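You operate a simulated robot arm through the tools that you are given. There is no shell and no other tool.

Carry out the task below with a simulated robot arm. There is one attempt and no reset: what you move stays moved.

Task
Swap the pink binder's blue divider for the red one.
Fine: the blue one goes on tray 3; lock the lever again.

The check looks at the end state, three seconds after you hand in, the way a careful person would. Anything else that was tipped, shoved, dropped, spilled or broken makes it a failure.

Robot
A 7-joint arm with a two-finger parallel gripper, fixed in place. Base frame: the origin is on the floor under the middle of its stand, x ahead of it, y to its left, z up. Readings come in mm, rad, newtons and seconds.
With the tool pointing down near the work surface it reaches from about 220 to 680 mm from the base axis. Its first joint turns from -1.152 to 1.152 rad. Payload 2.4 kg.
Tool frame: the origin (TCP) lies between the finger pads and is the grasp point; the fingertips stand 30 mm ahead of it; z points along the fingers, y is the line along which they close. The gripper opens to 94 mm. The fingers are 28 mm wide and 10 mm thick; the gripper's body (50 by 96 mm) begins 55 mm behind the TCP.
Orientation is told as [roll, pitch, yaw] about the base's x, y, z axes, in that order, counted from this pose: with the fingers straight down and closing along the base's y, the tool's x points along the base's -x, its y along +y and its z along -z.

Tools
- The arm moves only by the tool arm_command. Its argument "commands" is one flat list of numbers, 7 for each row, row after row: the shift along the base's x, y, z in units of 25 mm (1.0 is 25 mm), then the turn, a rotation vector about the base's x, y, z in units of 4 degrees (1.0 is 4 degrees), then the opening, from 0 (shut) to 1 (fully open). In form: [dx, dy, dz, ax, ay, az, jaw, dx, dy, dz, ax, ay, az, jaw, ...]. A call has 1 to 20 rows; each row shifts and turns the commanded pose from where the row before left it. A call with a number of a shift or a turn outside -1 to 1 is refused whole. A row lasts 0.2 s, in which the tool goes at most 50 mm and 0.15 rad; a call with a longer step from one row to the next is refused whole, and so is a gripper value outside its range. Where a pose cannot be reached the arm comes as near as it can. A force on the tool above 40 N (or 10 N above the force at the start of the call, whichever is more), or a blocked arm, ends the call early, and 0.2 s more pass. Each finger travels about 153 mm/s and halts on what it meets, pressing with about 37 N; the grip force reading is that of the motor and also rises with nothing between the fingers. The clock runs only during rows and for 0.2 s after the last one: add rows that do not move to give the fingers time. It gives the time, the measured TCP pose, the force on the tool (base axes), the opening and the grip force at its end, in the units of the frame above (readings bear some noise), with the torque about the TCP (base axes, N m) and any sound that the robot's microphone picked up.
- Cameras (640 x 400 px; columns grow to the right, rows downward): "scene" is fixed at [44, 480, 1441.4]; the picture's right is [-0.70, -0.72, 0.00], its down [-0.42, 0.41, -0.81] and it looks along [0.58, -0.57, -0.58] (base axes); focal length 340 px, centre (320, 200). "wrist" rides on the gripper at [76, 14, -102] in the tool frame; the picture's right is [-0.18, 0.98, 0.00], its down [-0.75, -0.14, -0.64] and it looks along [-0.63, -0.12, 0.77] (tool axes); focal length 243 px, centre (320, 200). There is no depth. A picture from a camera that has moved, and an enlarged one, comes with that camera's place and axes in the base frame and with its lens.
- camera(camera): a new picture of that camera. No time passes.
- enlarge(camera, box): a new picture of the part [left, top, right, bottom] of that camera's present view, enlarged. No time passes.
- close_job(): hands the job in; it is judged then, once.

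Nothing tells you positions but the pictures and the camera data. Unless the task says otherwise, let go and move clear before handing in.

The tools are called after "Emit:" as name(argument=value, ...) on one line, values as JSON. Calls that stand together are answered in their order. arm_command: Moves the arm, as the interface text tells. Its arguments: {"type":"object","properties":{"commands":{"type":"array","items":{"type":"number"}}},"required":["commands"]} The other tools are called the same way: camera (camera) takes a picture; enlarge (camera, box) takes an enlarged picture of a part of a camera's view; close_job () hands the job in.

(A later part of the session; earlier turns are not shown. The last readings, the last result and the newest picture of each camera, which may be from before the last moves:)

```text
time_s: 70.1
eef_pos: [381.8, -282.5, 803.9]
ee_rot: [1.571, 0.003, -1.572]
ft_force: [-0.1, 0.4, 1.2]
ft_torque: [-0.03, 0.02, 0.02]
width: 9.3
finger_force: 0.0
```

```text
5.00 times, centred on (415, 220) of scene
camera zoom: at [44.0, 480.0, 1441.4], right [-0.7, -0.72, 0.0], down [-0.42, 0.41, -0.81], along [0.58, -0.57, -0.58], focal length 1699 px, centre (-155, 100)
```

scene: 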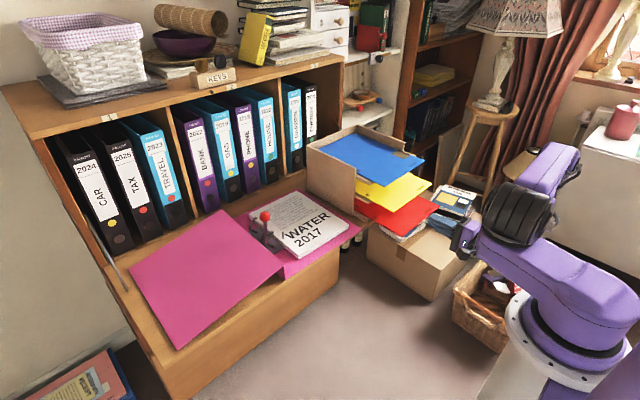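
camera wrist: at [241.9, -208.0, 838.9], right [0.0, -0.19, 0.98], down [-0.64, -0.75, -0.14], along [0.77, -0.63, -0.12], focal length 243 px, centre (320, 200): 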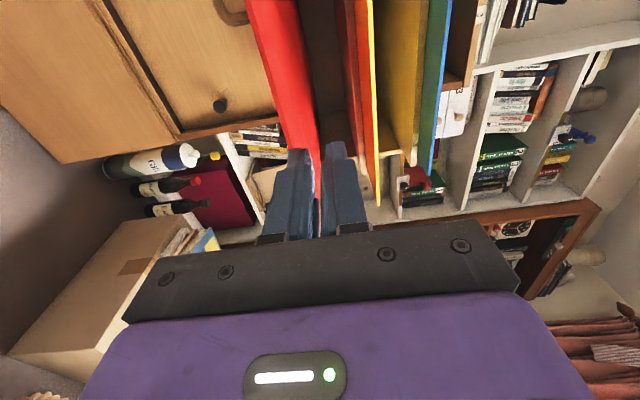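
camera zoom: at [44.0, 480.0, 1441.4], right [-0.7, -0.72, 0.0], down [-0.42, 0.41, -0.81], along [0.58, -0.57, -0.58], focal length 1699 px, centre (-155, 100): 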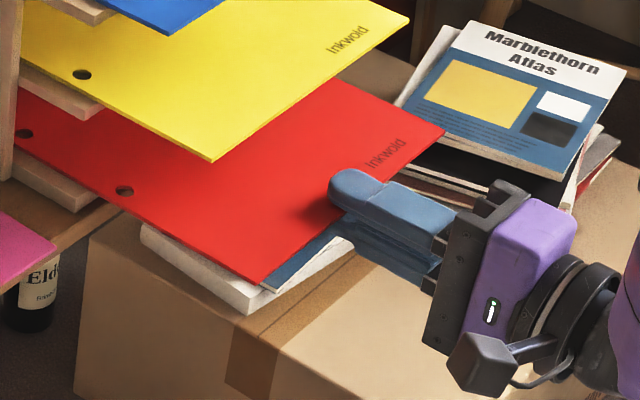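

Emit:
arm_command(commands=[0.1, -0.03, 0, 0, 0, 0, 0.096, 0, 0, 0, 0, 0, 0, 0.05, 0, 0, 0, 0, 0, 0, 0.0, 0, 0, 0, 0, 0, 0, 0])

Emit:
enlarge(camera="scene", box=[355, 180, 475, 260])

Emit:
enlarge(camera="scene", box=[385, 225, 415, 245])

Emit:
enlarge(camera="scene", box=[420, 190, 450, 210])

```text
time_s: 71.1
eef_pos: [385.9, -282.1, 803.0]
ee_rot: [1.571, 0.003, -1.572]
ft_force: [0.9, -0.1, 0.5]
ft_torque: [-0.09, -0.03, 0.02]
width: 2.4
finger_force: 37.2
```

```text
5.00 times, centred on (415, 220) of scene
camera zoom: at [44.0, 480.0, 1441.4], right [-0.7, -0.72, 0.0], down [-0.42, 0.41, -0.81], along [0.58, -0.57, -0.58], focal length 1699 px, centre (-155, 100)
```

zoom: 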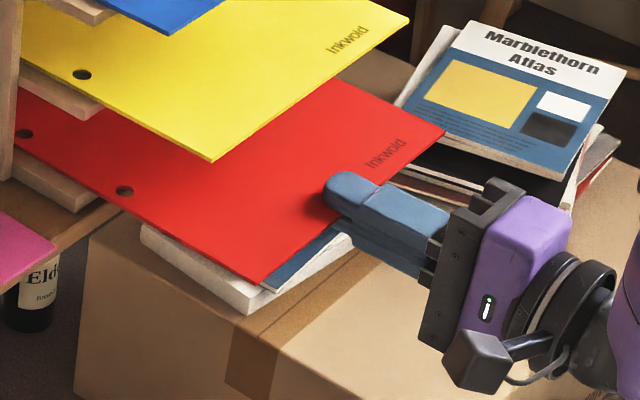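

```text
16.00 times, centred on (400, 235) of scene
camera zoom: at [44.0, 480.0, 1441.4], right [-0.7, -0.72, 0.0], down [-0.42, 0.41, -0.81], along [0.58, -0.57, -0.58], focal length 5436 px, centre (-960, -360)
```

zoom: 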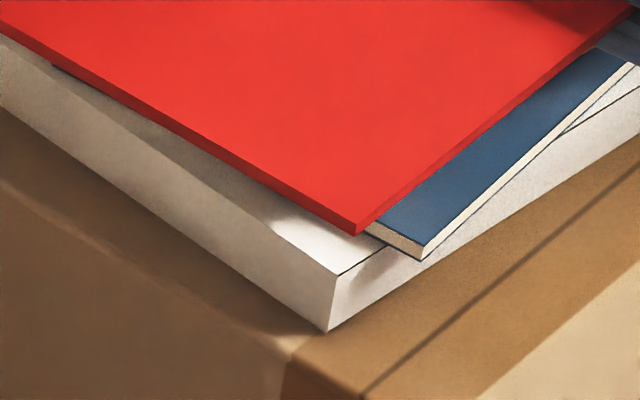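

```text
16.00 times, centred on (435, 200) of scene
camera zoom: at [44.0, 480.0, 1441.4], right [-0.7, -0.72, 0.0], down [-0.42, 0.41, -0.81], along [0.58, -0.57, -0.58], focal length 5436 px, centre (-1520, 200)
```

zoom: 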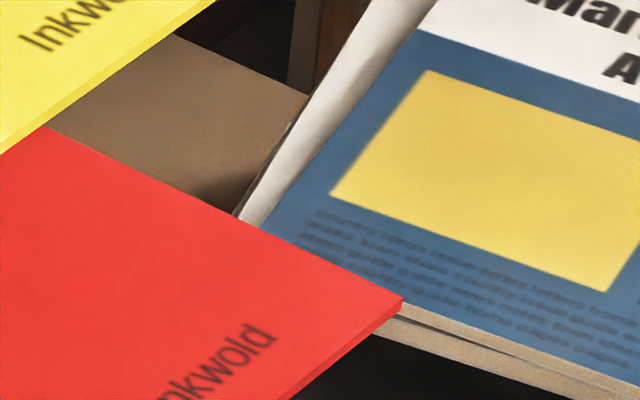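

Red is held, but drawing it fully clear of the tray needs about 120 mm of travel toward the robot. I'll let go and rehearse that travel empty-handed, so I can check reach safely.

Emit:
arm_command(commands=[0, 0, 0, 0, 0, 0, 0.1, 0, 0, 0, 0, 0, 0, 0.1, -0.5, 0, 0, 0, 0, 0, 0.1, -0.8, 0, 0, 0, 0, 0, 0.1, -0.8, 0, 0, 0, 0, 0, 0.1, -0.8, 0, 0, 0, 0, 0, 0.1, -0.8, 0, 0, 0, 0, 0, 0.1, -0.8, 0, 0, 0, 0, 0, 0.1, 0, 0, 0, 0, 0, 0, 0.1])

Emit:
camera(camera="scene")

```text
time_s: 73.1
eef_pos: [273.5, -282.8, 804.4]
ee_rot: [1.571, 0.002, -1.573]
ft_force: [-0.7, 0.0, -0.5]
ft_torque: [0.02, -0.04, 0.0]
width: 9.4
finger_force: 0.0
```

```text
taken
```

scene: 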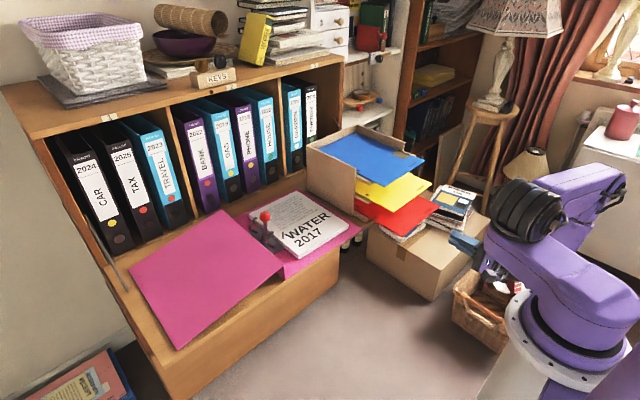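

The pull-out position is reachable. To clear yellow and the trays before lifting, the sheet also has to swing round (yaw +90°) in front of the furniture, so I'll rehearse that swing empty-handed too.

Emit:
arm_command(commands=[-0.1, 0, 0.6, 0, 0, 0, 0.1, -0.2, 0, 0.6, 0, 0, 0, 0.1, 0, 0, 0, 0, 0, 1, 0.1, 0, 0, 0, 0, 0, 1, 0.1, 0, 0, 0, 0, 0, 1, 0.1, 0, 0, 0, 0, 0, 1, 0.1, 0, 0, 0, 0, 0, 1, 0.1, 0, 0, 0, 0, 0, 1, 0.1, 0, 0, 0, 0, 0, 1, 0.1, 0, 0, 0, 0, 0, 1, 0.1, 0, 0, 0, 0, 0, 1, 0.1, 0, 0, 0, 0, 0, 1, 0.1, 0, 0, 0, 0, 0, 1, 0.1])

Emit:
camera(camera="scene")

```text
time_s: 75.9
eef_pos: [265.8, -283.8, 832.5]
ee_rot: [1.571, 0.0, -0.801]
ft_force: [0.1, 1.1, -0.1]
ft_torque: [0.03, -0.01, -0.01]
width: 9.3
finger_force: 0.0
```

```text
taken
```

scene: 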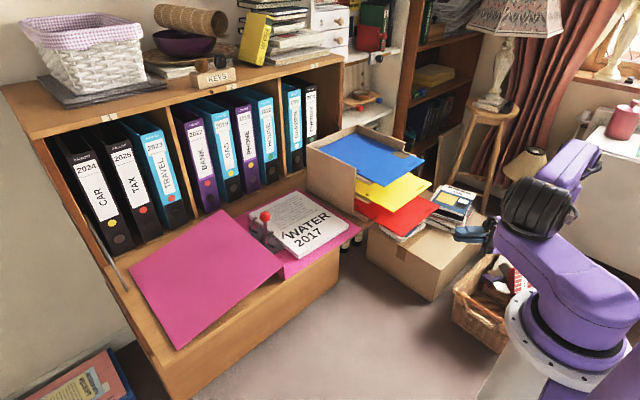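

Emit:
arm_command(commands=[0.1, 0, 0, 0, 0, 1, 0.1, 0.1, 0, 0, 0, 0, 1, 0.1, 0.2, 0, 0, 0, 0, 1, 0.1, 0.2, 0, 0, 0, 0, 1, 0.1, 0.2, 0, 0, 0, 0, 1, 0.1, 0.2, 0, 0, 0, 0, 1, 0.1, 0.2, 0, 0, 0, 0, 1, 0.1, 0.2, 0, 0, 0, 0, 1, 0.1, 0.2, 0, 0, 0, 0, 1, 0.1, 0.2, 0, 0, 0, 0, 1, 0.1, 0.2, 0, 0, 0, 0, 1, 0.1])

Emit:
camera(camera="scene")

```text
time_s: 78.3
eef_pos: [316.2, -282.5, 831.9]
ee_rot: [1.572, 0.003, -0.035]
ft_force: [0.5, -0.5, 0.3]
ft_torque: [0.0, 0.02, 0.02]
width: 9.4
finger_force: 0.1
```

```text
taken
```

scene: 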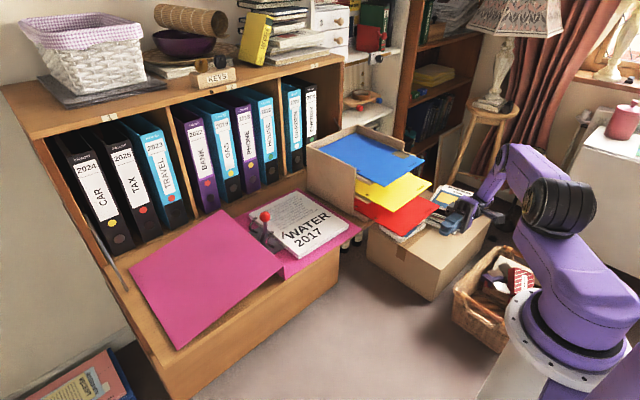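

The swing is reachable as well. I'll rehearse the rest, out past yellow, up, and back to pointing +x above the binder, still empty-handed.

Emit:
arm_command(commands=[0.5, 0.9, 0, 0, 0, 0.1, 0.1, 0.5, 0.9, 0, 0, 0, 0.1, 0.1, 0.5, 0.9, 0, 0, 0, 0.1, 0.1, 0.5, 0.9, 0, 0, 0, 0.1, 0.1, 0.5, 0.9, 0, 0, 0, 0.1, 0.1, 0, 0, 0.96, 0, 0, 0, 0.1, 0, 0, 0.96, 0, 0, 0, 0.1, 0, 0, 0.96, 0, 0, 0, 0.1, 0, 0, 0.96, 0, 0, 0, 0.1, 0, 0, 0.96, 0, 0, 0, 0.1, 0, 0, 0.96, 0, 0, 0, 0.1, 0, 0, 0.96, 0, 0, 0, 0.1])

Emit:
camera(camera="scene")

```text
time_s: 80.9
eef_pos: [379.9, -171.7, 1001.5]
ee_rot: [1.571, 0.002, -0.002]
ft_force: [0.6, -0.2, -0.9]
ft_torque: [0.02, 0.01, 0.01]
width: 9.6
finger_force: 0.1
```

```text
taken
```

scene: 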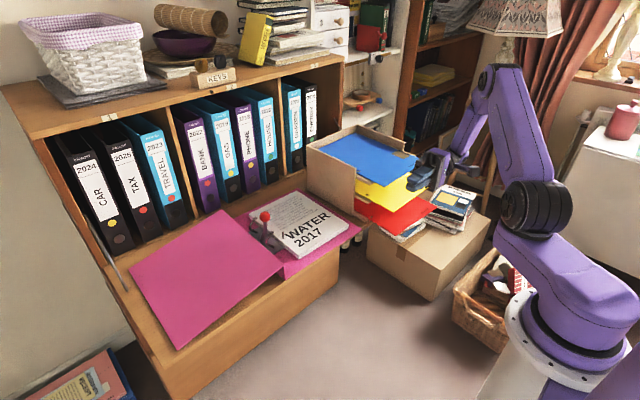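

Emit:
arm_command(commands=[0.29, 0.24, 0, 0, 0, -1, 0.1, 0.29, 0.24, 0, 0, 0, -1, 0.1, 0.29, 0.24, 0, 0, 0, -1, 0.1, 0.29, 0.24, 0, 0, 0, -1, 0.1, 0.29, 0.24, 0, 0, 0, -1, 0.1, 0.29, 0.24, 0, 0, 0, -1, 0.1, 0.29, 0.24, 0, 0, 0, -1, 0.1, 0.29, 0.24, 0, 0, 0, -1, 0.1, 0.29, 0.24, 0, 0, 0, -1, 0.1, 0.29, 0.24, 0, 0, 0, -1, 0.1, 0.29, 0.24, 0, 0, 0, -1, 0.1, 0.29, 0.24, 0, 0, 0, -1, 0.1, 0.29, 0.24, 0, 0, 0, -1, 0.1, 0.29, 0.24, 0, 0, 0, -1, 0.1, 0.29, 0.24, 0, 0, 0, -1, 0.1, 0.29, 0.24, 0, 0, 0, -1, 0.1, 0.29, 0.24, 0, 0, 0, -1, 0.1, 0.29, 0.24, 0, 0, 0, -1, 0.1, 0.29, 0.24, 0, 0, 0, -1, 0.1, 0.29, 0.24, 0, 0, 0, -1, 0.1])

Emit:
camera(camera="scene")

```text
time_s: 85.1
eef_pos: [523.1, -51.8, 1000.5]
ee_rot: [1.57, 0.001, -1.4]
ft_force: [0.3, 0.4, 0.0]
ft_torque: [0.0, 0.02, -0.04]
width: 9.7
finger_force: 0.1
```

```text
taken
```

scene: 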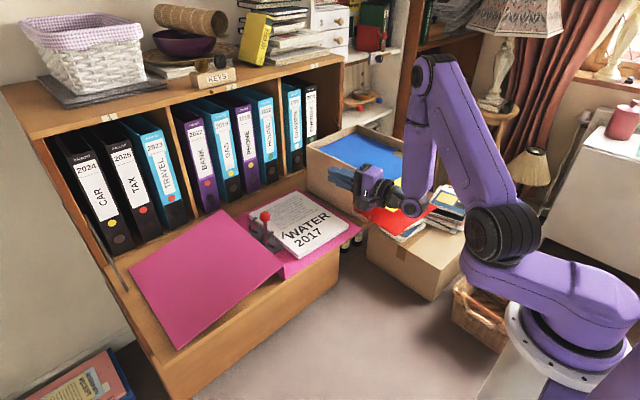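

The whole path is reachable. While the view is clear, I'll measure the pegs and lever precisely.

Emit:
enlarge(camera="scene", box=[245, 195, 305, 245])

Emit:
enlarge(camera="scene", box=[265, 205, 295, 225])

Emit:
enlarge(camera="scene", box=[240, 180, 370, 280])

```text
8.00 times, centred on (275, 220) of scene
camera zoom: at [44.0, 480.0, 1441.4], right [-0.7, -0.72, 0.0], down [-0.42, 0.41, -0.81], along [0.58, -0.57, -0.58], focal length 2718 px, centre (680, 40)
```

zoom: 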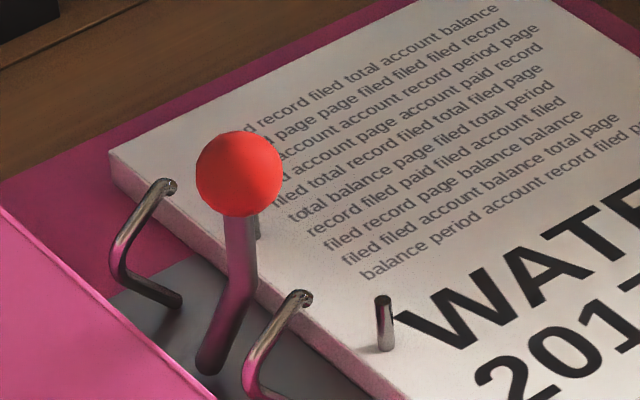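

```text
16.00 times, centred on (280, 215) of scene
camera zoom: at [44.0, 480.0, 1441.4], right [-0.7, -0.72, 0.0], down [-0.42, 0.41, -0.81], along [0.58, -0.57, -0.58], focal length 5436 px, centre (960, -40)
```

zoom: 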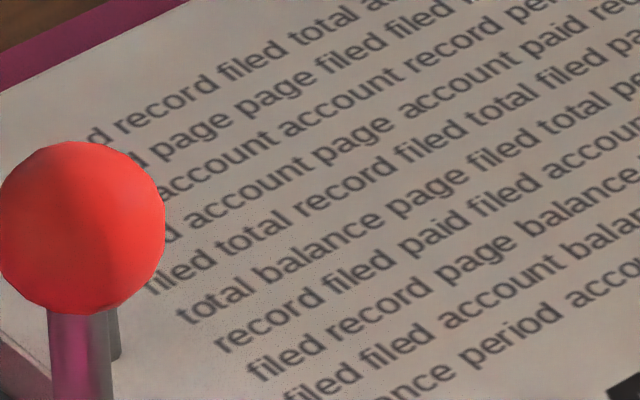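

```text
4.00 times, centred on (305, 230) of scene
camera zoom: at [44.0, 480.0, 1441.4], right [-0.7, -0.72, 0.0], down [-0.42, 0.41, -0.81], along [0.58, -0.57, -0.58], focal length 1359 px, centre (380, 80)
```

zoom: 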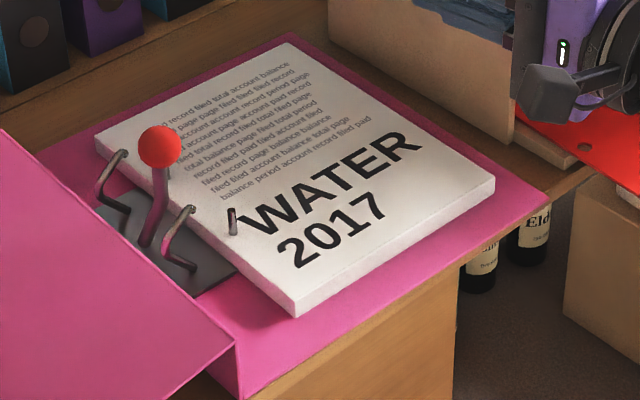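

Emit:
enlarge(camera="scene", box=[285, 245, 315, 265])

Emit:
enlarge(camera="scene", box=[320, 215, 350, 235])

Emit:
enlarge(camera="scene", box=[228, 205, 258, 225])

Emit:
enlarge(camera="scene", box=[255, 208, 285, 238])

```text
16.00 times, centred on (300, 255) of scene
camera zoom: at [44.0, 480.0, 1441.4], right [-0.7, -0.72, 0.0], down [-0.42, 0.41, -0.81], along [0.58, -0.57, -0.58], focal length 5436 px, centre (640, -680)
```

zoom: 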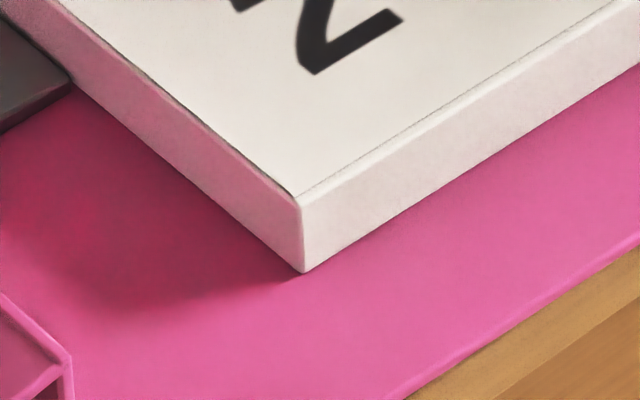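

```text
16.00 times, centred on (335, 225) of scene
camera zoom: at [44.0, 480.0, 1441.4], right [-0.7, -0.72, 0.0], down [-0.42, 0.41, -0.81], along [0.58, -0.57, -0.58], focal length 5436 px, centre (80, -200)
```

zoom: 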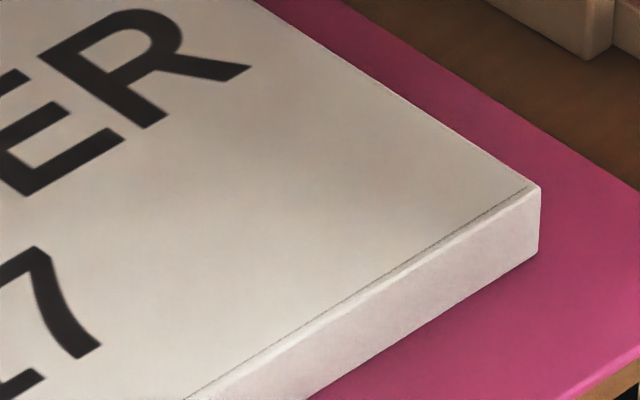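

```text
16.00 times, centred on (243, 215) of scene
camera zoom: at [44.0, 480.0, 1441.4], right [-0.7, -0.72, 0.0], down [-0.42, 0.41, -0.81], along [0.58, -0.57, -0.58], focal length 5436 px, centre (1552, -40)
```

zoom: 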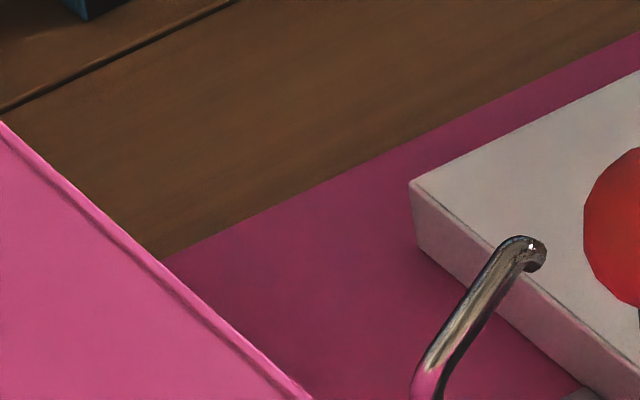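

```text
13.33 times, centred on (270, 223) of scene
camera zoom: at [44.0, 480.0, 1441.4], right [-0.7, -0.72, 0.0], down [-0.42, 0.41, -0.81], along [0.58, -0.57, -0.58], focal length 4530 px, centre (987, -107)
```

zoom: 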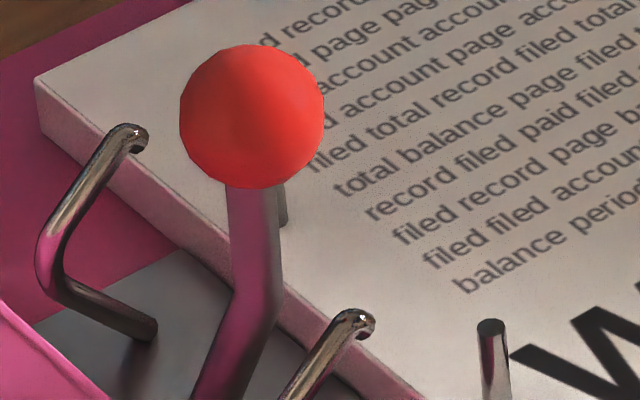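

Emit:
arm_command(commands=[-0.09, -0.93, -0.05, 0, 0, -0.82, 0.1, -0.09, -0.93, -0.05, 0, 0, -0.82, 0.1, -0.09, -0.93, -0.05, 0, 0, -0.81, 0.1, -0.09, -0.93, -0.05, 0, 0, 0, 0.1, -0.09, -0.93, -0.05, 0, 0, 0, 0.1, -0.09, -0.93, -0.05, 0, 0, 0, 0.1, -0.09, -0.93, -0.05, 0, 0, 0, 0.1, -0.09, -0.93, 0, 0, 0, 0, 0.1, -0.09, -0.93, 0, 0, 0, 0, 0.1, -0.09, -0.93, 0, 0, 0, 0, 0.1, -0.9, 0, 0, 0, 0, 0, 0.1, -0.9, 0, 0, 0, 0, 0, 0.1, -0.9, 0, 0, 0, 0, 0, 0.1, -0.9, 0, -0.2, 0, 0, 0, 0.1, -0.65, 0, -0.8, 0, 0, 0, 0.1, -0.65, 0, -0.9, 0, 0, 0, 0.1, -0.65, 0, -0.9, 0, 0, 0, 0.1, -0.65, 0, -0.9, 0, 0, 0, 0.1])

Emit:
camera(camera="scene")

```text
time_s: 88.9
eef_pos: [341.9, -285.7, 898.2]
ee_rot: [1.571, 0.003, -1.569]
ft_force: [0.3, -0.3, 0.4]
ft_torque: [-0.01, -0.02, -0.04]
width: 9.2
finger_force: 0.2
```

```text
taken
```

scene: 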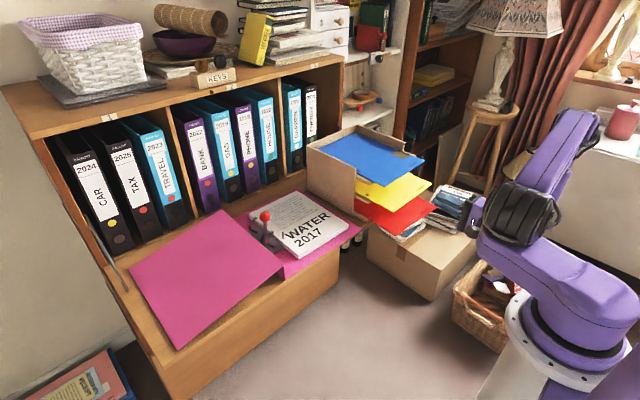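

Emit:
arm_command(commands=[0, 0.02, -0.94, 0, 0, 0, 0.1, 0, 0.02, -0.94, 0, 0, 0, 0.1, 0, 0.02, -0.94, 0, 0, 0, 0.1, 0, 0.01, -0.94, 0, 0, 0, 0.1, 0, 0, 0, 0, 0, 0, 0.1])

Emit:
enlarge(camera="wrist", box=[260, 60, 340, 160])

```text
time_s: 90.1
eef_pos: [345.3, -283.7, 802.6]
ee_rot: [1.572, 0.001, -1.569]
ft_force: [0.0, -0.1, 0.3]
ft_torque: [0.0, -0.01, 0.0]
width: 9.3
finger_force: 0.0
```

```text
4.00 times, centred on (300, 110) of wrist
camera zoom: at [241.9, -207.7, 818.1], right [0.0, -0.18, 0.98], down [-0.64, -0.76, -0.14], along [0.77, -0.63, -0.12], focal length 970 px, centre (400, 560)
```

zoom: 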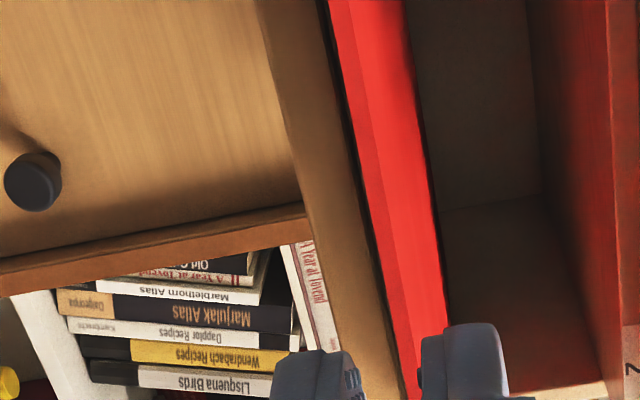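

Emit:
arm_command(commands=[0.39, 0, 0, 0, 0, 0, 0.096, 0.39, 0, 0, 0, 0, 0, 0.096, 0.39, 0, 0, 0, 0, 0, 0.096, 0.39, 0, 0, 0, 0, 0, 0.096, 0, 0, 0, 0, 0, 0, 0.096, 0, 0, 0, 0, 0, 0, 0.05, 0, 0, 0, 0, 0, 0, 0.0, 0, 0, 0, 0, 0, 0, 0])

Emit:
enlarge(camera="scene", box=[355, 180, 475, 260])

Emit:
enlarge(camera="wrist", box=[260, 60, 340, 160])

```text
time_s: 91.9
eef_pos: [383.7, -280.9, 805.6]
ee_rot: [1.572, 0.001, -1.569]
ft_force: [-0.3, 0.3, 0.6]
ft_torque: [-0.06, 0.07, 0.0]
width: 1.7
finger_force: 36.9
```

```text
5.00 times, centred on (415, 220) of scene
camera zoom: at [44.0, 480.0, 1441.4], right [-0.7, -0.72, 0.0], down [-0.42, 0.41, -0.81], along [0.58, -0.57, -0.58], focal length 1699 px, centre (-155, 100)
```

zoom: 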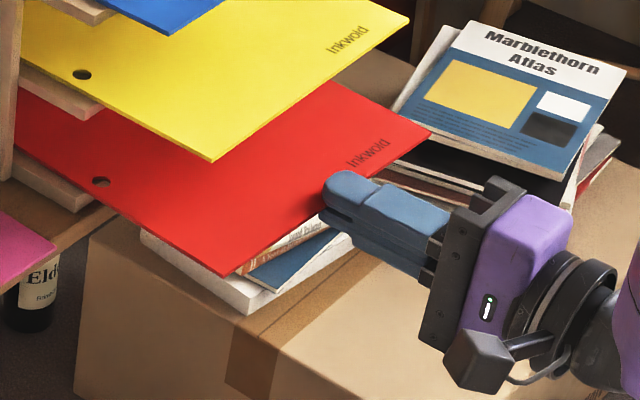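

```text
4.00 times, centred on (300, 110) of wrist
camera zoom: at [281.0, -205.1, 820.0], right [0.0, -0.19, 0.98], down [-0.64, -0.76, -0.14], along [0.77, -0.63, -0.12], focal length 970 px, centre (400, 560)
```

zoom: 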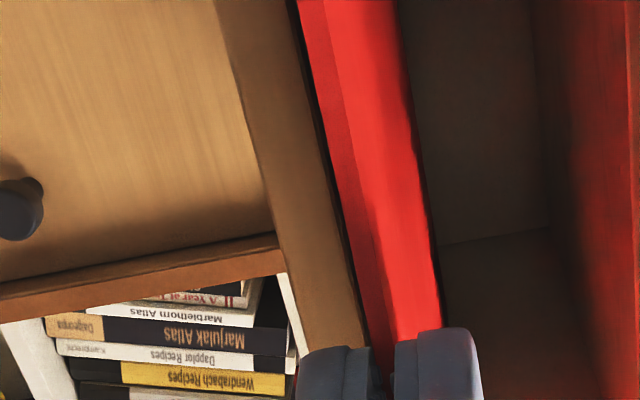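

On this approach a fingertip nudged red about 10 mm inward and turned it slightly. I'll release, back off, and re-measure before gripping again.

Emit:
arm_command(commands=[0, 0, 0, 0, 0, 0, 0.1, 0, 0, 0, 0, 0, 0, 0.1, -0.5, 0, 0, 0, 0, 0, 0.1, -0.7, 0, 0, 0, 0, 0, 0.1, -0.4, 0, 0, 0, 0, 0, 0.1, 0, 0, 0, 0, 0, 0, 0.1])

Emit:
enlarge(camera="scene", box=[380, 220, 410, 240])

Emit:
enlarge(camera="scene", box=[415, 190, 445, 210])

Emit:
enlarge(camera="wrist", box=[260, 60, 340, 160])

Emit:
enlarge(camera="scene", box=[345, 180, 445, 250])

```text
time_s: 93.3
eef_pos: [343.1, -281.6, 805.3]
ee_rot: [1.57, 0.001, -1.568]
ft_force: [-0.2, -0.4, 0.0]
ft_torque: [-0.04, -0.01, -0.01]
width: 9.4
finger_force: 0.0
```

```text
16.00 times, centred on (395, 230) of scene
camera zoom: at [44.0, 480.0, 1441.4], right [-0.7, -0.72, 0.0], down [-0.42, 0.41, -0.81], along [0.58, -0.57, -0.58], focal length 5436 px, centre (-880, -280)
```

zoom: 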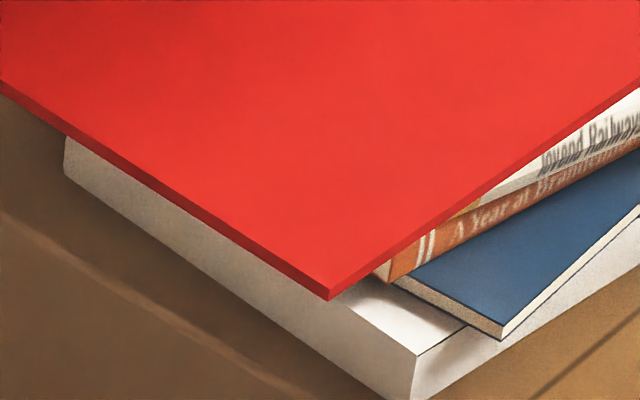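

```text
16.00 times, centred on (430, 200) of scene
camera zoom: at [44.0, 480.0, 1441.4], right [-0.7, -0.72, 0.0], down [-0.42, 0.41, -0.81], along [0.58, -0.57, -0.58], focal length 5436 px, centre (-1440, 200)
```

zoom: 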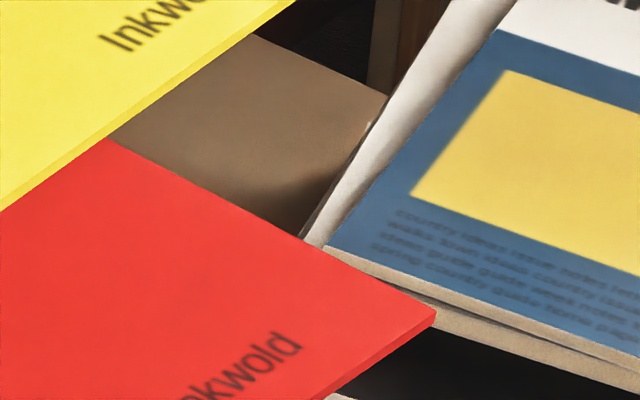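

```text
4.00 times, centred on (300, 110) of wrist
camera zoom: at [240.0, -205.4, 819.9], right [0.0, -0.19, 0.98], down [-0.64, -0.76, -0.14], along [0.77, -0.63, -0.12], focal length 970 px, centre (400, 560)
```

zoom: 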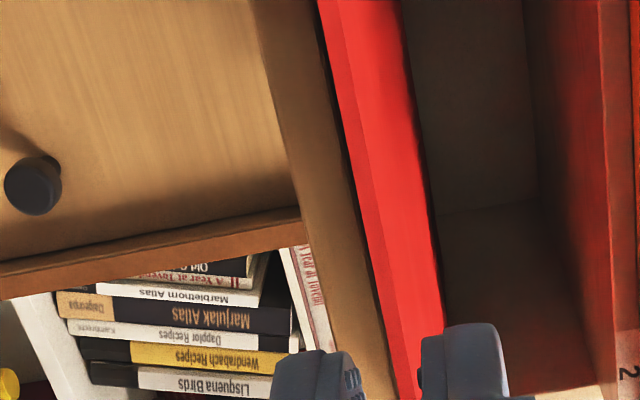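

```text
5.71 times, centred on (395, 215) of scene
camera zoom: at [44.0, 480.0, 1441.4], right [-0.7, -0.72, 0.0], down [-0.42, 0.41, -0.81], along [0.58, -0.57, -0.58], focal length 1941 px, centre (-109, 114)
```

zoom: 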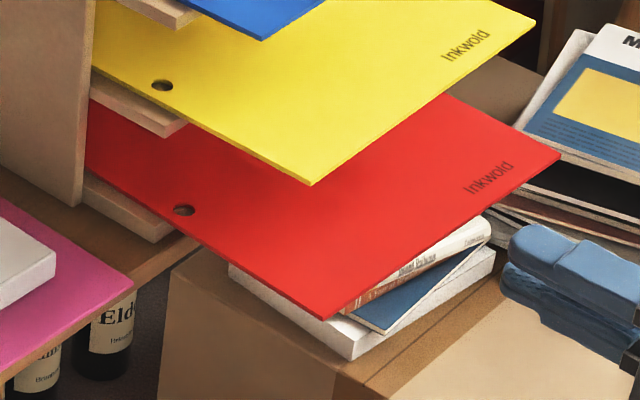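

Red is now at about (404, −273.5) with roughly −3° of yaw, and my jaws sit about 2 mm high. I'll realign the tool with it in height, yaw and centre.

Emit:
arm_command(commands=[0.02, 0.22, -0.045, 0, 0, -0.375, 0.12, 0.02, 0.22, -0.045, 0, 0, -0.375, 0.12, 0, 0, 0, 0, 0, 0, 0.12, 0, 0, 0, 0, 0, 0, 0.12])

Emit:
enlarge(camera="wrist", box=[260, 60, 340, 160])

```text
time_s: 94.3
eef_pos: [346.5, -269.8, 803.2]
ee_rot: [1.572, 0.001, -1.62]
ft_force: [0.8, -0.2, 0.1]
ft_torque: [-0.01, 0.0, -0.05]
width: 11.5
finger_force: 0.0
```

```text
4.00 times, centred on (300, 110) of wrist
camera zoom: at [246.7, -188.7, 817.8], right [-0.01, -0.19, 0.98], down [-0.68, -0.72, -0.14], along [0.73, -0.67, -0.12], focal length 970 px, centre (400, 560)
```

zoom: 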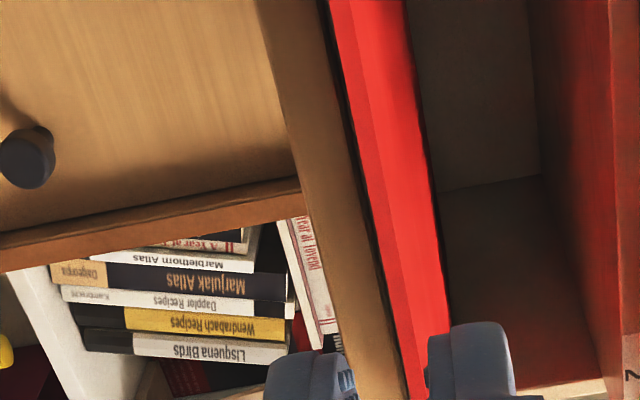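

Emit:
arm_command(commands=[0.317, -0.016, 0, 0, 0, 0, 0.12, 0.317, -0.016, 0, 0, 0, 0, 0.12, 0.317, -0.016, 0, 0, 0, 0, 0.12, 0.317, -0.016, 0, 0, 0, 0, 0.12, 0.317, -0.016, 0, 0, 0, 0, 0.12, 0.28, -0.016, 0, 0, 0, 0, 0.12, 0, 0, 0, 0, 0, 0, 0.12])

Emit:
enlarge(camera="wrist", box=[260, 60, 340, 160])

Emit:
enlarge(camera="scene", box=[345, 180, 445, 250])

```text
time_s: 95.9
eef_pos: [392.8, -274.3, 804.4]
ee_rot: [1.57, 0.002, -1.623]
ft_force: [-0.1, 0.2, 1.0]
ft_torque: [-0.01, 0.02, -0.01]
width: 11.4
finger_force: 0.1
```

```text
4.00 times, centred on (300, 110) of wrist
camera zoom: at [294.9, -192.9, 818.8], right [-0.01, -0.19, 0.98], down [-0.68, -0.72, -0.14], along [0.73, -0.67, -0.12], focal length 970 px, centre (400, 560)
```

zoom: 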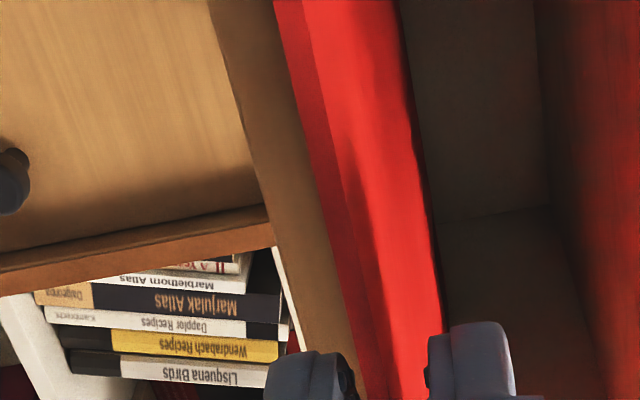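

```text
5.71 times, centred on (395, 215) of scene
camera zoom: at [44.0, 480.0, 1441.4], right [-0.7, -0.72, 0.0], down [-0.42, 0.41, -0.81], along [0.58, -0.57, -0.58], focal length 1941 px, centre (-109, 114)
```

zoom: 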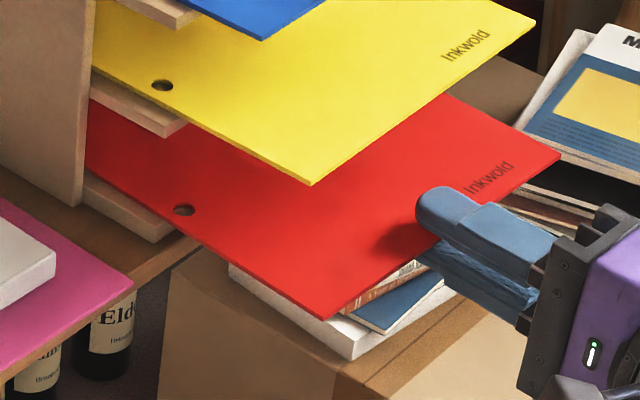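

Emit:
arm_command(commands=[0, 0, -0.06, 0, 0, 0, 0.12, 0, 0, 0, 0, 0, 0, 0.12, 0, 0, 0, 0, 0, 0, 0.07, 0, 0, 0, 0, 0, 0, 0.03, 0, 0, 0, 0, 0, 0, 0.0, 0, 0, 0, 0, 0, 0, 0])

Emit:
enlarge(camera="wrist", box=[260, 60, 340, 160])

Emit:
enlarge(camera="scene", box=[345, 180, 445, 250])

```text
time_s: 97.3
eef_pos: [393.1, -272.9, 803.6]
ee_rot: [1.57, 0.0, -1.62]
ft_force: [-0.3, 0.0, 2.0]
ft_torque: [-0.06, -0.17, 0.03]
width: 2.1
finger_force: 36.8
```

```text
4.00 times, centred on (300, 110) of wrist
camera zoom: at [294.1, -191.9, 817.4], right [-0.01, -0.18, 0.98], down [-0.68, -0.72, -0.14], along [0.73, -0.67, -0.12], focal length 970 px, centre (400, 560)
```

zoom: 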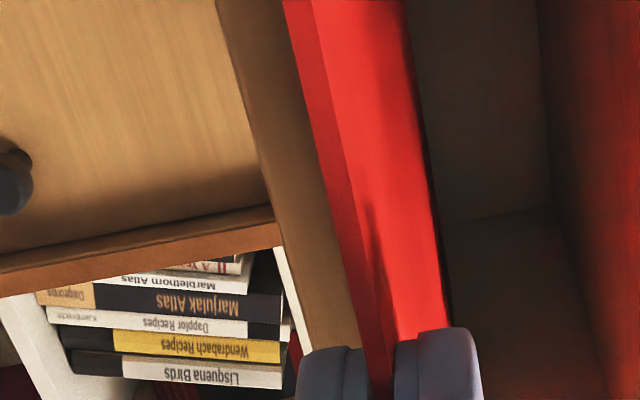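

```text
5.71 times, centred on (395, 215) of scene
camera zoom: at [44.0, 480.0, 1441.4], right [-0.7, -0.72, 0.0], down [-0.42, 0.41, -0.81], along [0.58, -0.57, -0.58], focal length 1941 px, centre (-109, 114)
```

zoom: 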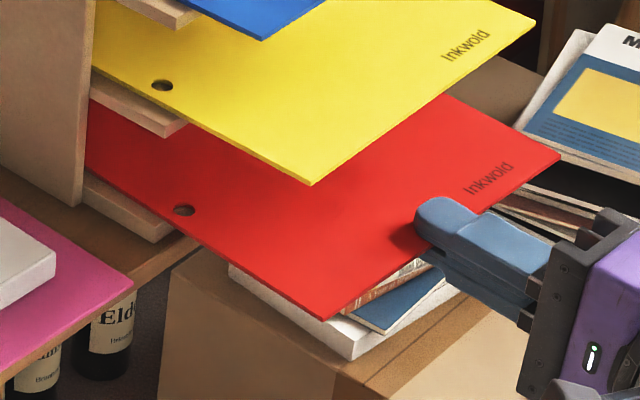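

Gripped cleanly this time, with no movement. Next I'll lift it 1–2 mm and draw it straight out of the tray toward the robot.

Emit:
arm_command(commands=[0, 0, 0.08, 0, 0, 0, 0, -0.4, 0, 0, 0, 0, 0, 0, -0.7, 0, 0, 0, 0, 0, 0, -0.7, 0, 0, 0, 0, 0, 0, 0, 0, 0, 0, 0, 0, 0])

Emit:
enlarge(camera="scene", box=[335, 170, 495, 290])

Emit:
camera(camera="wrist")

```text
time_s: 98.5
eef_pos: [345.5, -272.6, 803.1]
ee_rot: [1.57, 0.001, -1.621]
ft_force: [0.2, -1.0, 0.9]
ft_torque: [-0.07, -0.14, -0.04]
width: 2.2
finger_force: 37.0
```

```text
3.33 times, centred on (415, 230) of scene
camera zoom: at [44.0, 480.0, 1441.4], right [-0.7, -0.72, 0.0], down [-0.42, 0.41, -0.81], along [0.58, -0.57, -0.58], focal length 1132 px, centre (3, 100)
```

zoom: 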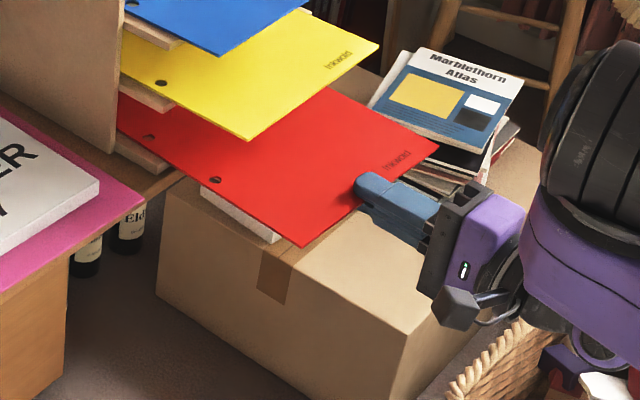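

```text
taken
camera wrist: at [247.7, -191.6, 817.2], right [-0.01, -0.19, 0.98], down [-0.68, -0.72, -0.14], along [0.73, -0.67, -0.12], focal length 243 px, centre (320, 200)
```

wrist: 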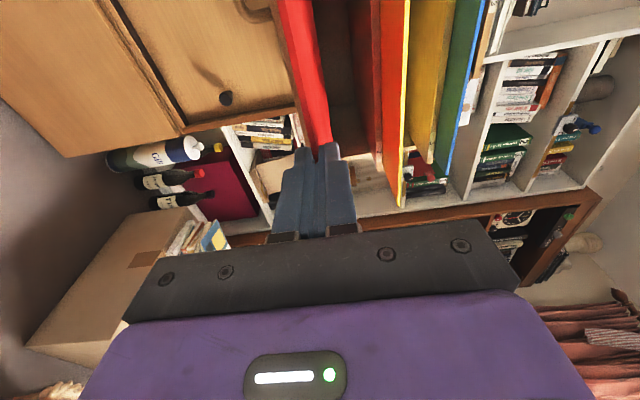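

Emit:
arm_command(commands=[-0.67, 0, 0.1, 0, 0, 0, 0, -0.67, 0, 0.1, 0, 0, 0, 0, -0.67, 0, 0.1, 0, 0, 0, 0, -0.67, 0, 0.1, 0, 0, 0, 0, -0.67, -0.05, 0.2, 0, 0, 0, 0, 0, 0, 0.2, 0, 0, 0, 0, 0, 0, 0, 0, 0, 0, 0])

Emit:
enlarge(camera="scene", box=[335, 170, 515, 300])

Emit:
camera(camera="wrist")

```text
time_s: 100.1
eef_pos: [261.0, -275.8, 825.4]
ee_rot: [1.571, 0.002, -1.619]
ft_force: [0.3, -0.1, -1.6]
ft_torque: [0.03, 0.12, -0.01]
width: 2.2
finger_force: 36.5
```

```text
3.08 times, centred on (425, 235) of scene
camera zoom: at [44.0, 480.0, 1441.4], right [-0.7, -0.72, 0.0], down [-0.42, 0.41, -0.81], along [0.58, -0.57, -0.58], focal length 1045 px, centre (-3, 92)
```

zoom: 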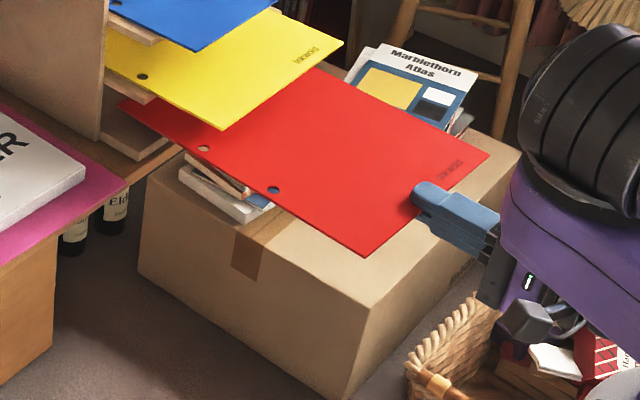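

```text
taken
camera wrist: at [162.7, -194.3, 839.6], right [-0.01, -0.19, 0.98], down [-0.68, -0.72, -0.14], along [0.73, -0.67, -0.12], focal length 243 px, centre (320, 200)
```

wrist: 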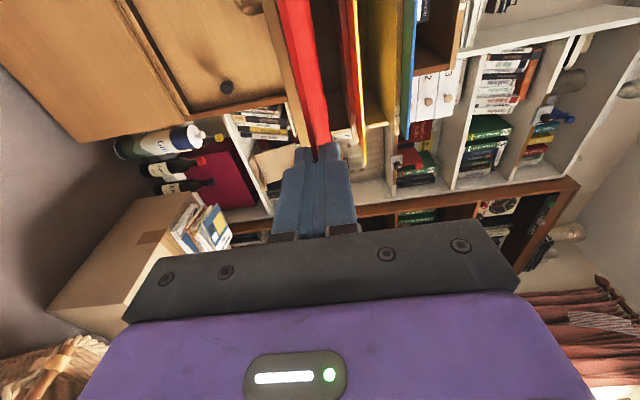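

Red is out of its tray and free. Next comes the rehearsed swing, turning it counter-clockwise in front of the furniture and below yellow.

Emit:
arm_command(commands=[0, 0, 0.25, 0, 0, 0, 0, 0, 0, 0.25, 0, 0, 0.6, 0, 0, 0, 0, 0, 0, 1, 0, 0, 0, 0, 0, 0, 1, 0, 0, 0, 0, 0, 0, 1, 0, 0, 0, 0, 0, 0, 1, 0, 0, 0, 0, 0, 0, 1, 0, 0, 0, 0, 0, 0, 1, 0, 0, 0, 0, 0, 0, 0, 0])

Emit:
enlarge(camera="scene", box=[325, 160, 525, 300])

```text
time_s: 102.1
eef_pos: [262.7, -274.8, 838.4]
ee_rot: [1.568, 0.002, -1.16]
ft_force: [0.1, -0.4, -1.0]
ft_torque: [-0.03, 0.13, 0.02]
width: 1.9
finger_force: 36.6
```

```text
2.86 times, centred on (425, 230) of scene
camera zoom: at [44.0, 480.0, 1441.4], right [-0.7, -0.72, 0.0], down [-0.42, 0.41, -0.81], along [0.58, -0.57, -0.58], focal length 971 px, centre (20, 114)
```

zoom: 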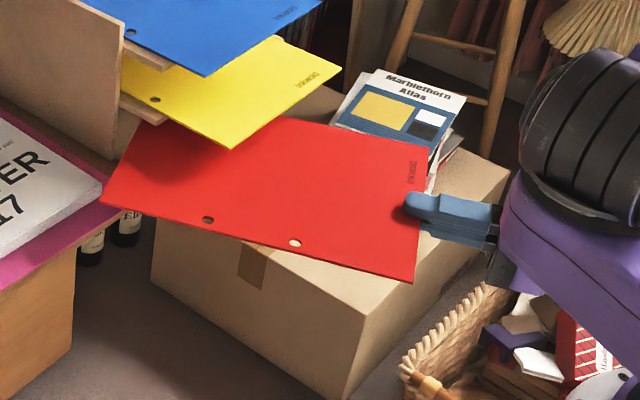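

Emit:
arm_command(commands=[0, 0, 0, 0, 0, 1, 0, 0, 0, 0, 0, 0, 1, 0, 0, 0, 0, 0, 0, 1, 0, 0, 0, 0, 0, 0, 1, 0, 0, 0, 0, 0, 0, 1, 0, 0.15, 0, 0, 0, 0, 1, 0, 0.15, 0, 0, 0, 0, 1, 0, 0.15, 0, 0, 0, 0, 1, 0, 0.2, 0, 0, 0, 0, 1, 0, 0.2, 0, 0, 0, 0, 1, 0, 0.2, 0, 0, 0, 0, 1, 0, 0, 0, 0, 0, 0, 0, 0])

Emit:
camera(camera="scene")

```text
time_s: 104.7
eef_pos: [288.4, -274.8, 837.0]
ee_rot: [1.572, 0.002, -0.392]
ft_force: [0.7, 1.0, -0.3]
ft_torque: [-0.12, 0.03, 0.0]
width: 2.3
finger_force: 37.0
```

```text
taken
```

scene: 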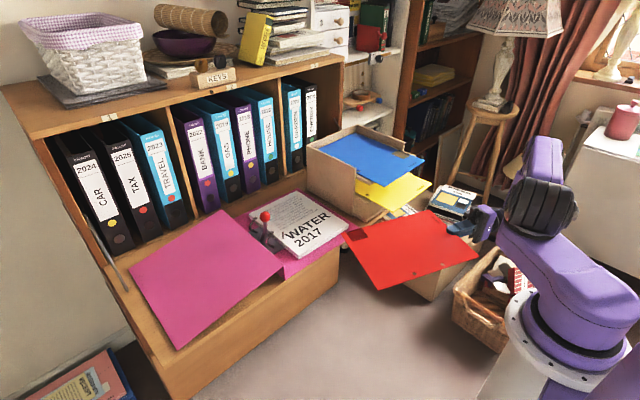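

Emit:
arm_command(commands=[0.2, 0, 0, 0, 0, 1, 0, 0.2, 0, 0, 0, 0, 1, 0, 0.2, 0, 0, 0, 0, 1, 0, 0.2, 0, 0, 0, 0, 1, 0, 0.2, 0, 0, 0, 0, 1, 0, 0.3, 0.5, 0, 0, 0, 0.6, 0, 0.5, 0.9, 0, 0, 0, 0, 0, 0.5, 0.9, 0, 0, 0, 0, 0, 0.5, 0.9, 0, 0, 0, 0, 0, 0.5, 0.9, 0, 0, 0, 0, 0, 0, 0, 0, 0, 0, 0, 0])

Emit:
camera(camera="scene")

```text
time_s: 107.1
eef_pos: [371.5, -170.6, 836.9]
ee_rot: [1.571, 0.002, -0.002]
ft_force: [0.6, 0.5, -1.9]
ft_torque: [-0.14, 0.03, 0.0]
width: 2.2
finger_force: 37.1
```

```text
taken
```

scene: 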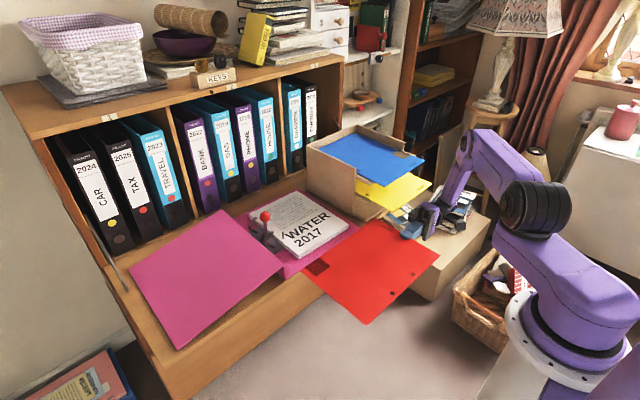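

Emit:
arm_command(commands=[0, 0, 0.9, 0, 0, 0, 0, 0, 0, 0.93, 0, 0, 0, 0, 0, 0, 0.93, 0, 0, 0, 0, 0, 0, 0.93, 0, 0, 0, 0, 0, 0, 0.93, 0, 0, 0, 0, 0, 0, 0.93, 0, 0, 0, 0, 0, 0, 0.93, 0, 0, 0, 0, 0.3, 0.24, 0, 0, 0, -1, 0, 0.3, 0.24, 0, 0, 0, -1, 0, 0.3, 0.24, 0, 0, 0, -1, 0, 0.3, 0.24, 0, 0, 0, -1, 0, 0.3, 0.24, 0, 0, 0, -1, 0, 0.3, 0.24, 0, 0, 0, -1, 0, 0.3, 0.24, 0, 0, 0, -1, 0, 0.3, 0.24, 0, 0, 0, -1, 0, 0.3, 0.24, 0, 0, 0, -1, 0, 0.3, 0.24, 0, 0, 0, -1, 0])

Emit:
camera(camera="scene")

```text
time_s: 110.7
eef_pos: [448.4, -112.6, 999.5]
ee_rot: [1.572, 0.001, -0.702]
ft_force: [-0.2, -0.6, -1.8]
ft_torque: [-0.1, 0.09, 0.02]
width: 1.9
finger_force: 36.7
```

```text
taken
```

scene: 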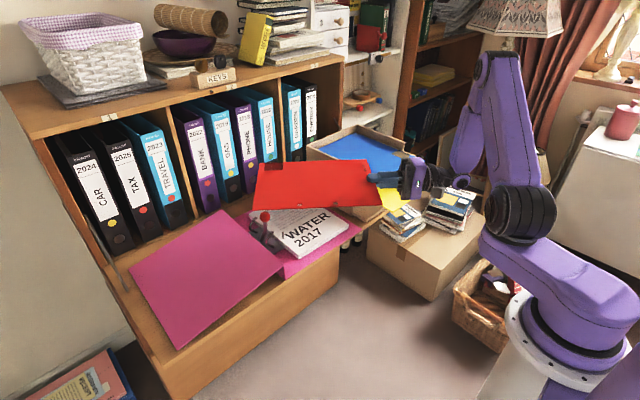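

Emit:
arm_command(commands=[0.28, 0.237, 0, 0, 0, -0.99, 0, 0.28, 0.237, 0, 0, 0, -0.99, 0, 0.28, 0.237, 0, 0, 0, -0.99, 0, 0.28, 0.237, 0, 0, 0, -0.99, 0, 0.28, 0.237, 0, 0, 0, -0.99, 0, 0.28, 0.237, 0, 0, 0, -0.99, 0, 0.28, 0.237, 0, 0, 0, -0.99, 0, 0.28, 0.237, 0, 0, 0, -0.99, 0, 0.28, 0.237, 0, 0, 0, -0.99, 0, 0.28, 0.237, 0, 0, 0, -0.99, 0, 0.28, 0.237, 0, 0, 0, -0.99, 0, 0.28, 0.237, 0, 0, 0, -0.99, 0, 0.28, 0.237, 0, 0, 0, -0.97, 0, 0, 0, 0, 0, 0, 0, 0])

Emit:
camera(camera="scene")

```text
time_s: 113.7
eef_pos: [538.4, -35.1, 997.8]
ee_rot: [1.57, 0.002, -1.597]
ft_force: [-0.4, 0.5, -1.6]
ft_torque: [0.01, 0.16, 0.01]
width: 2.2
finger_force: 36.7
```

```text
taken
```

scene: 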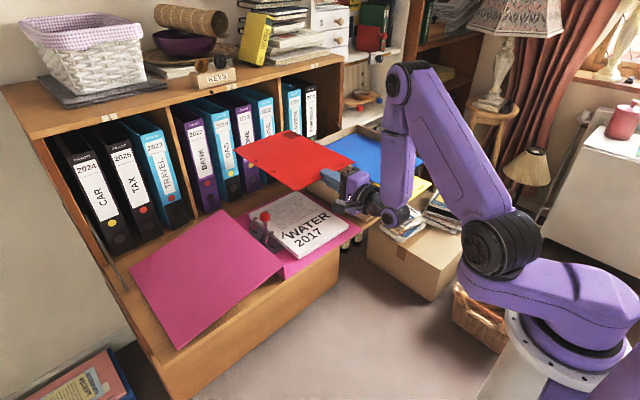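

Red is oriented above the binder. I'll lower it part-way along the same path blue took, then measure the holes against the pegs.

Emit:
arm_command(commands=[0, 0, -0.9, 0, 0, 0, 0, -0.2, 0.05, -0.9, 0, 0, 0, 0, -0.3, 0.07, -0.9, 0, 0, 0, 0, -0.3, 0.07, -0.9, 0, 0, 0, 0, -0.3, 0.07, -0.9, 0, 0, 0, 0, -0.3, 0.07, -0.8, 0, 0, 0, 0, 0, 0, 0, 0, 0, 0, 0])

Emit:
enlarge(camera="scene", box=[230, 170, 380, 270])

Emit:
enlarge(camera="scene", box=[240, 185, 300, 230])

```text
time_s: 115.3
eef_pos: [505.5, -23.6, 865.6]
ee_rot: [1.57, 0.003, -1.598]
ft_force: [0.2, -0.5, -0.4]
ft_torque: [-0.01, 0.12, 0.01]
width: 2.0
finger_force: 36.7
```

```text
4.00 times, centred on (305, 220) of scene
camera zoom: at [44.0, 480.0, 1441.4], right [-0.7, -0.72, 0.0], down [-0.42, 0.41, -0.81], along [0.58, -0.57, -0.58], focal length 1359 px, centre (380, 120)
```

zoom: 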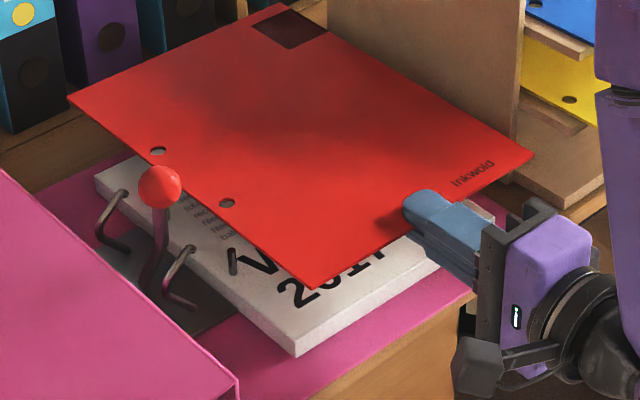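

```text
8.89 times, centred on (270, 208) of scene
camera zoom: at [44.0, 480.0, 1441.4], right [-0.7, -0.72, 0.0], down [-0.42, 0.41, -0.81], along [0.58, -0.57, -0.58], focal length 3020 px, centre (764, 133)
```

zoom: 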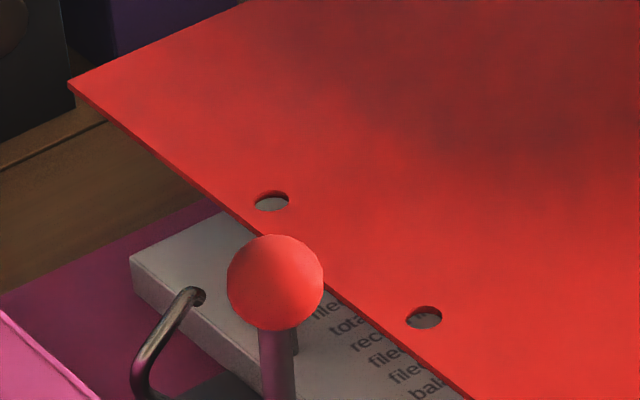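

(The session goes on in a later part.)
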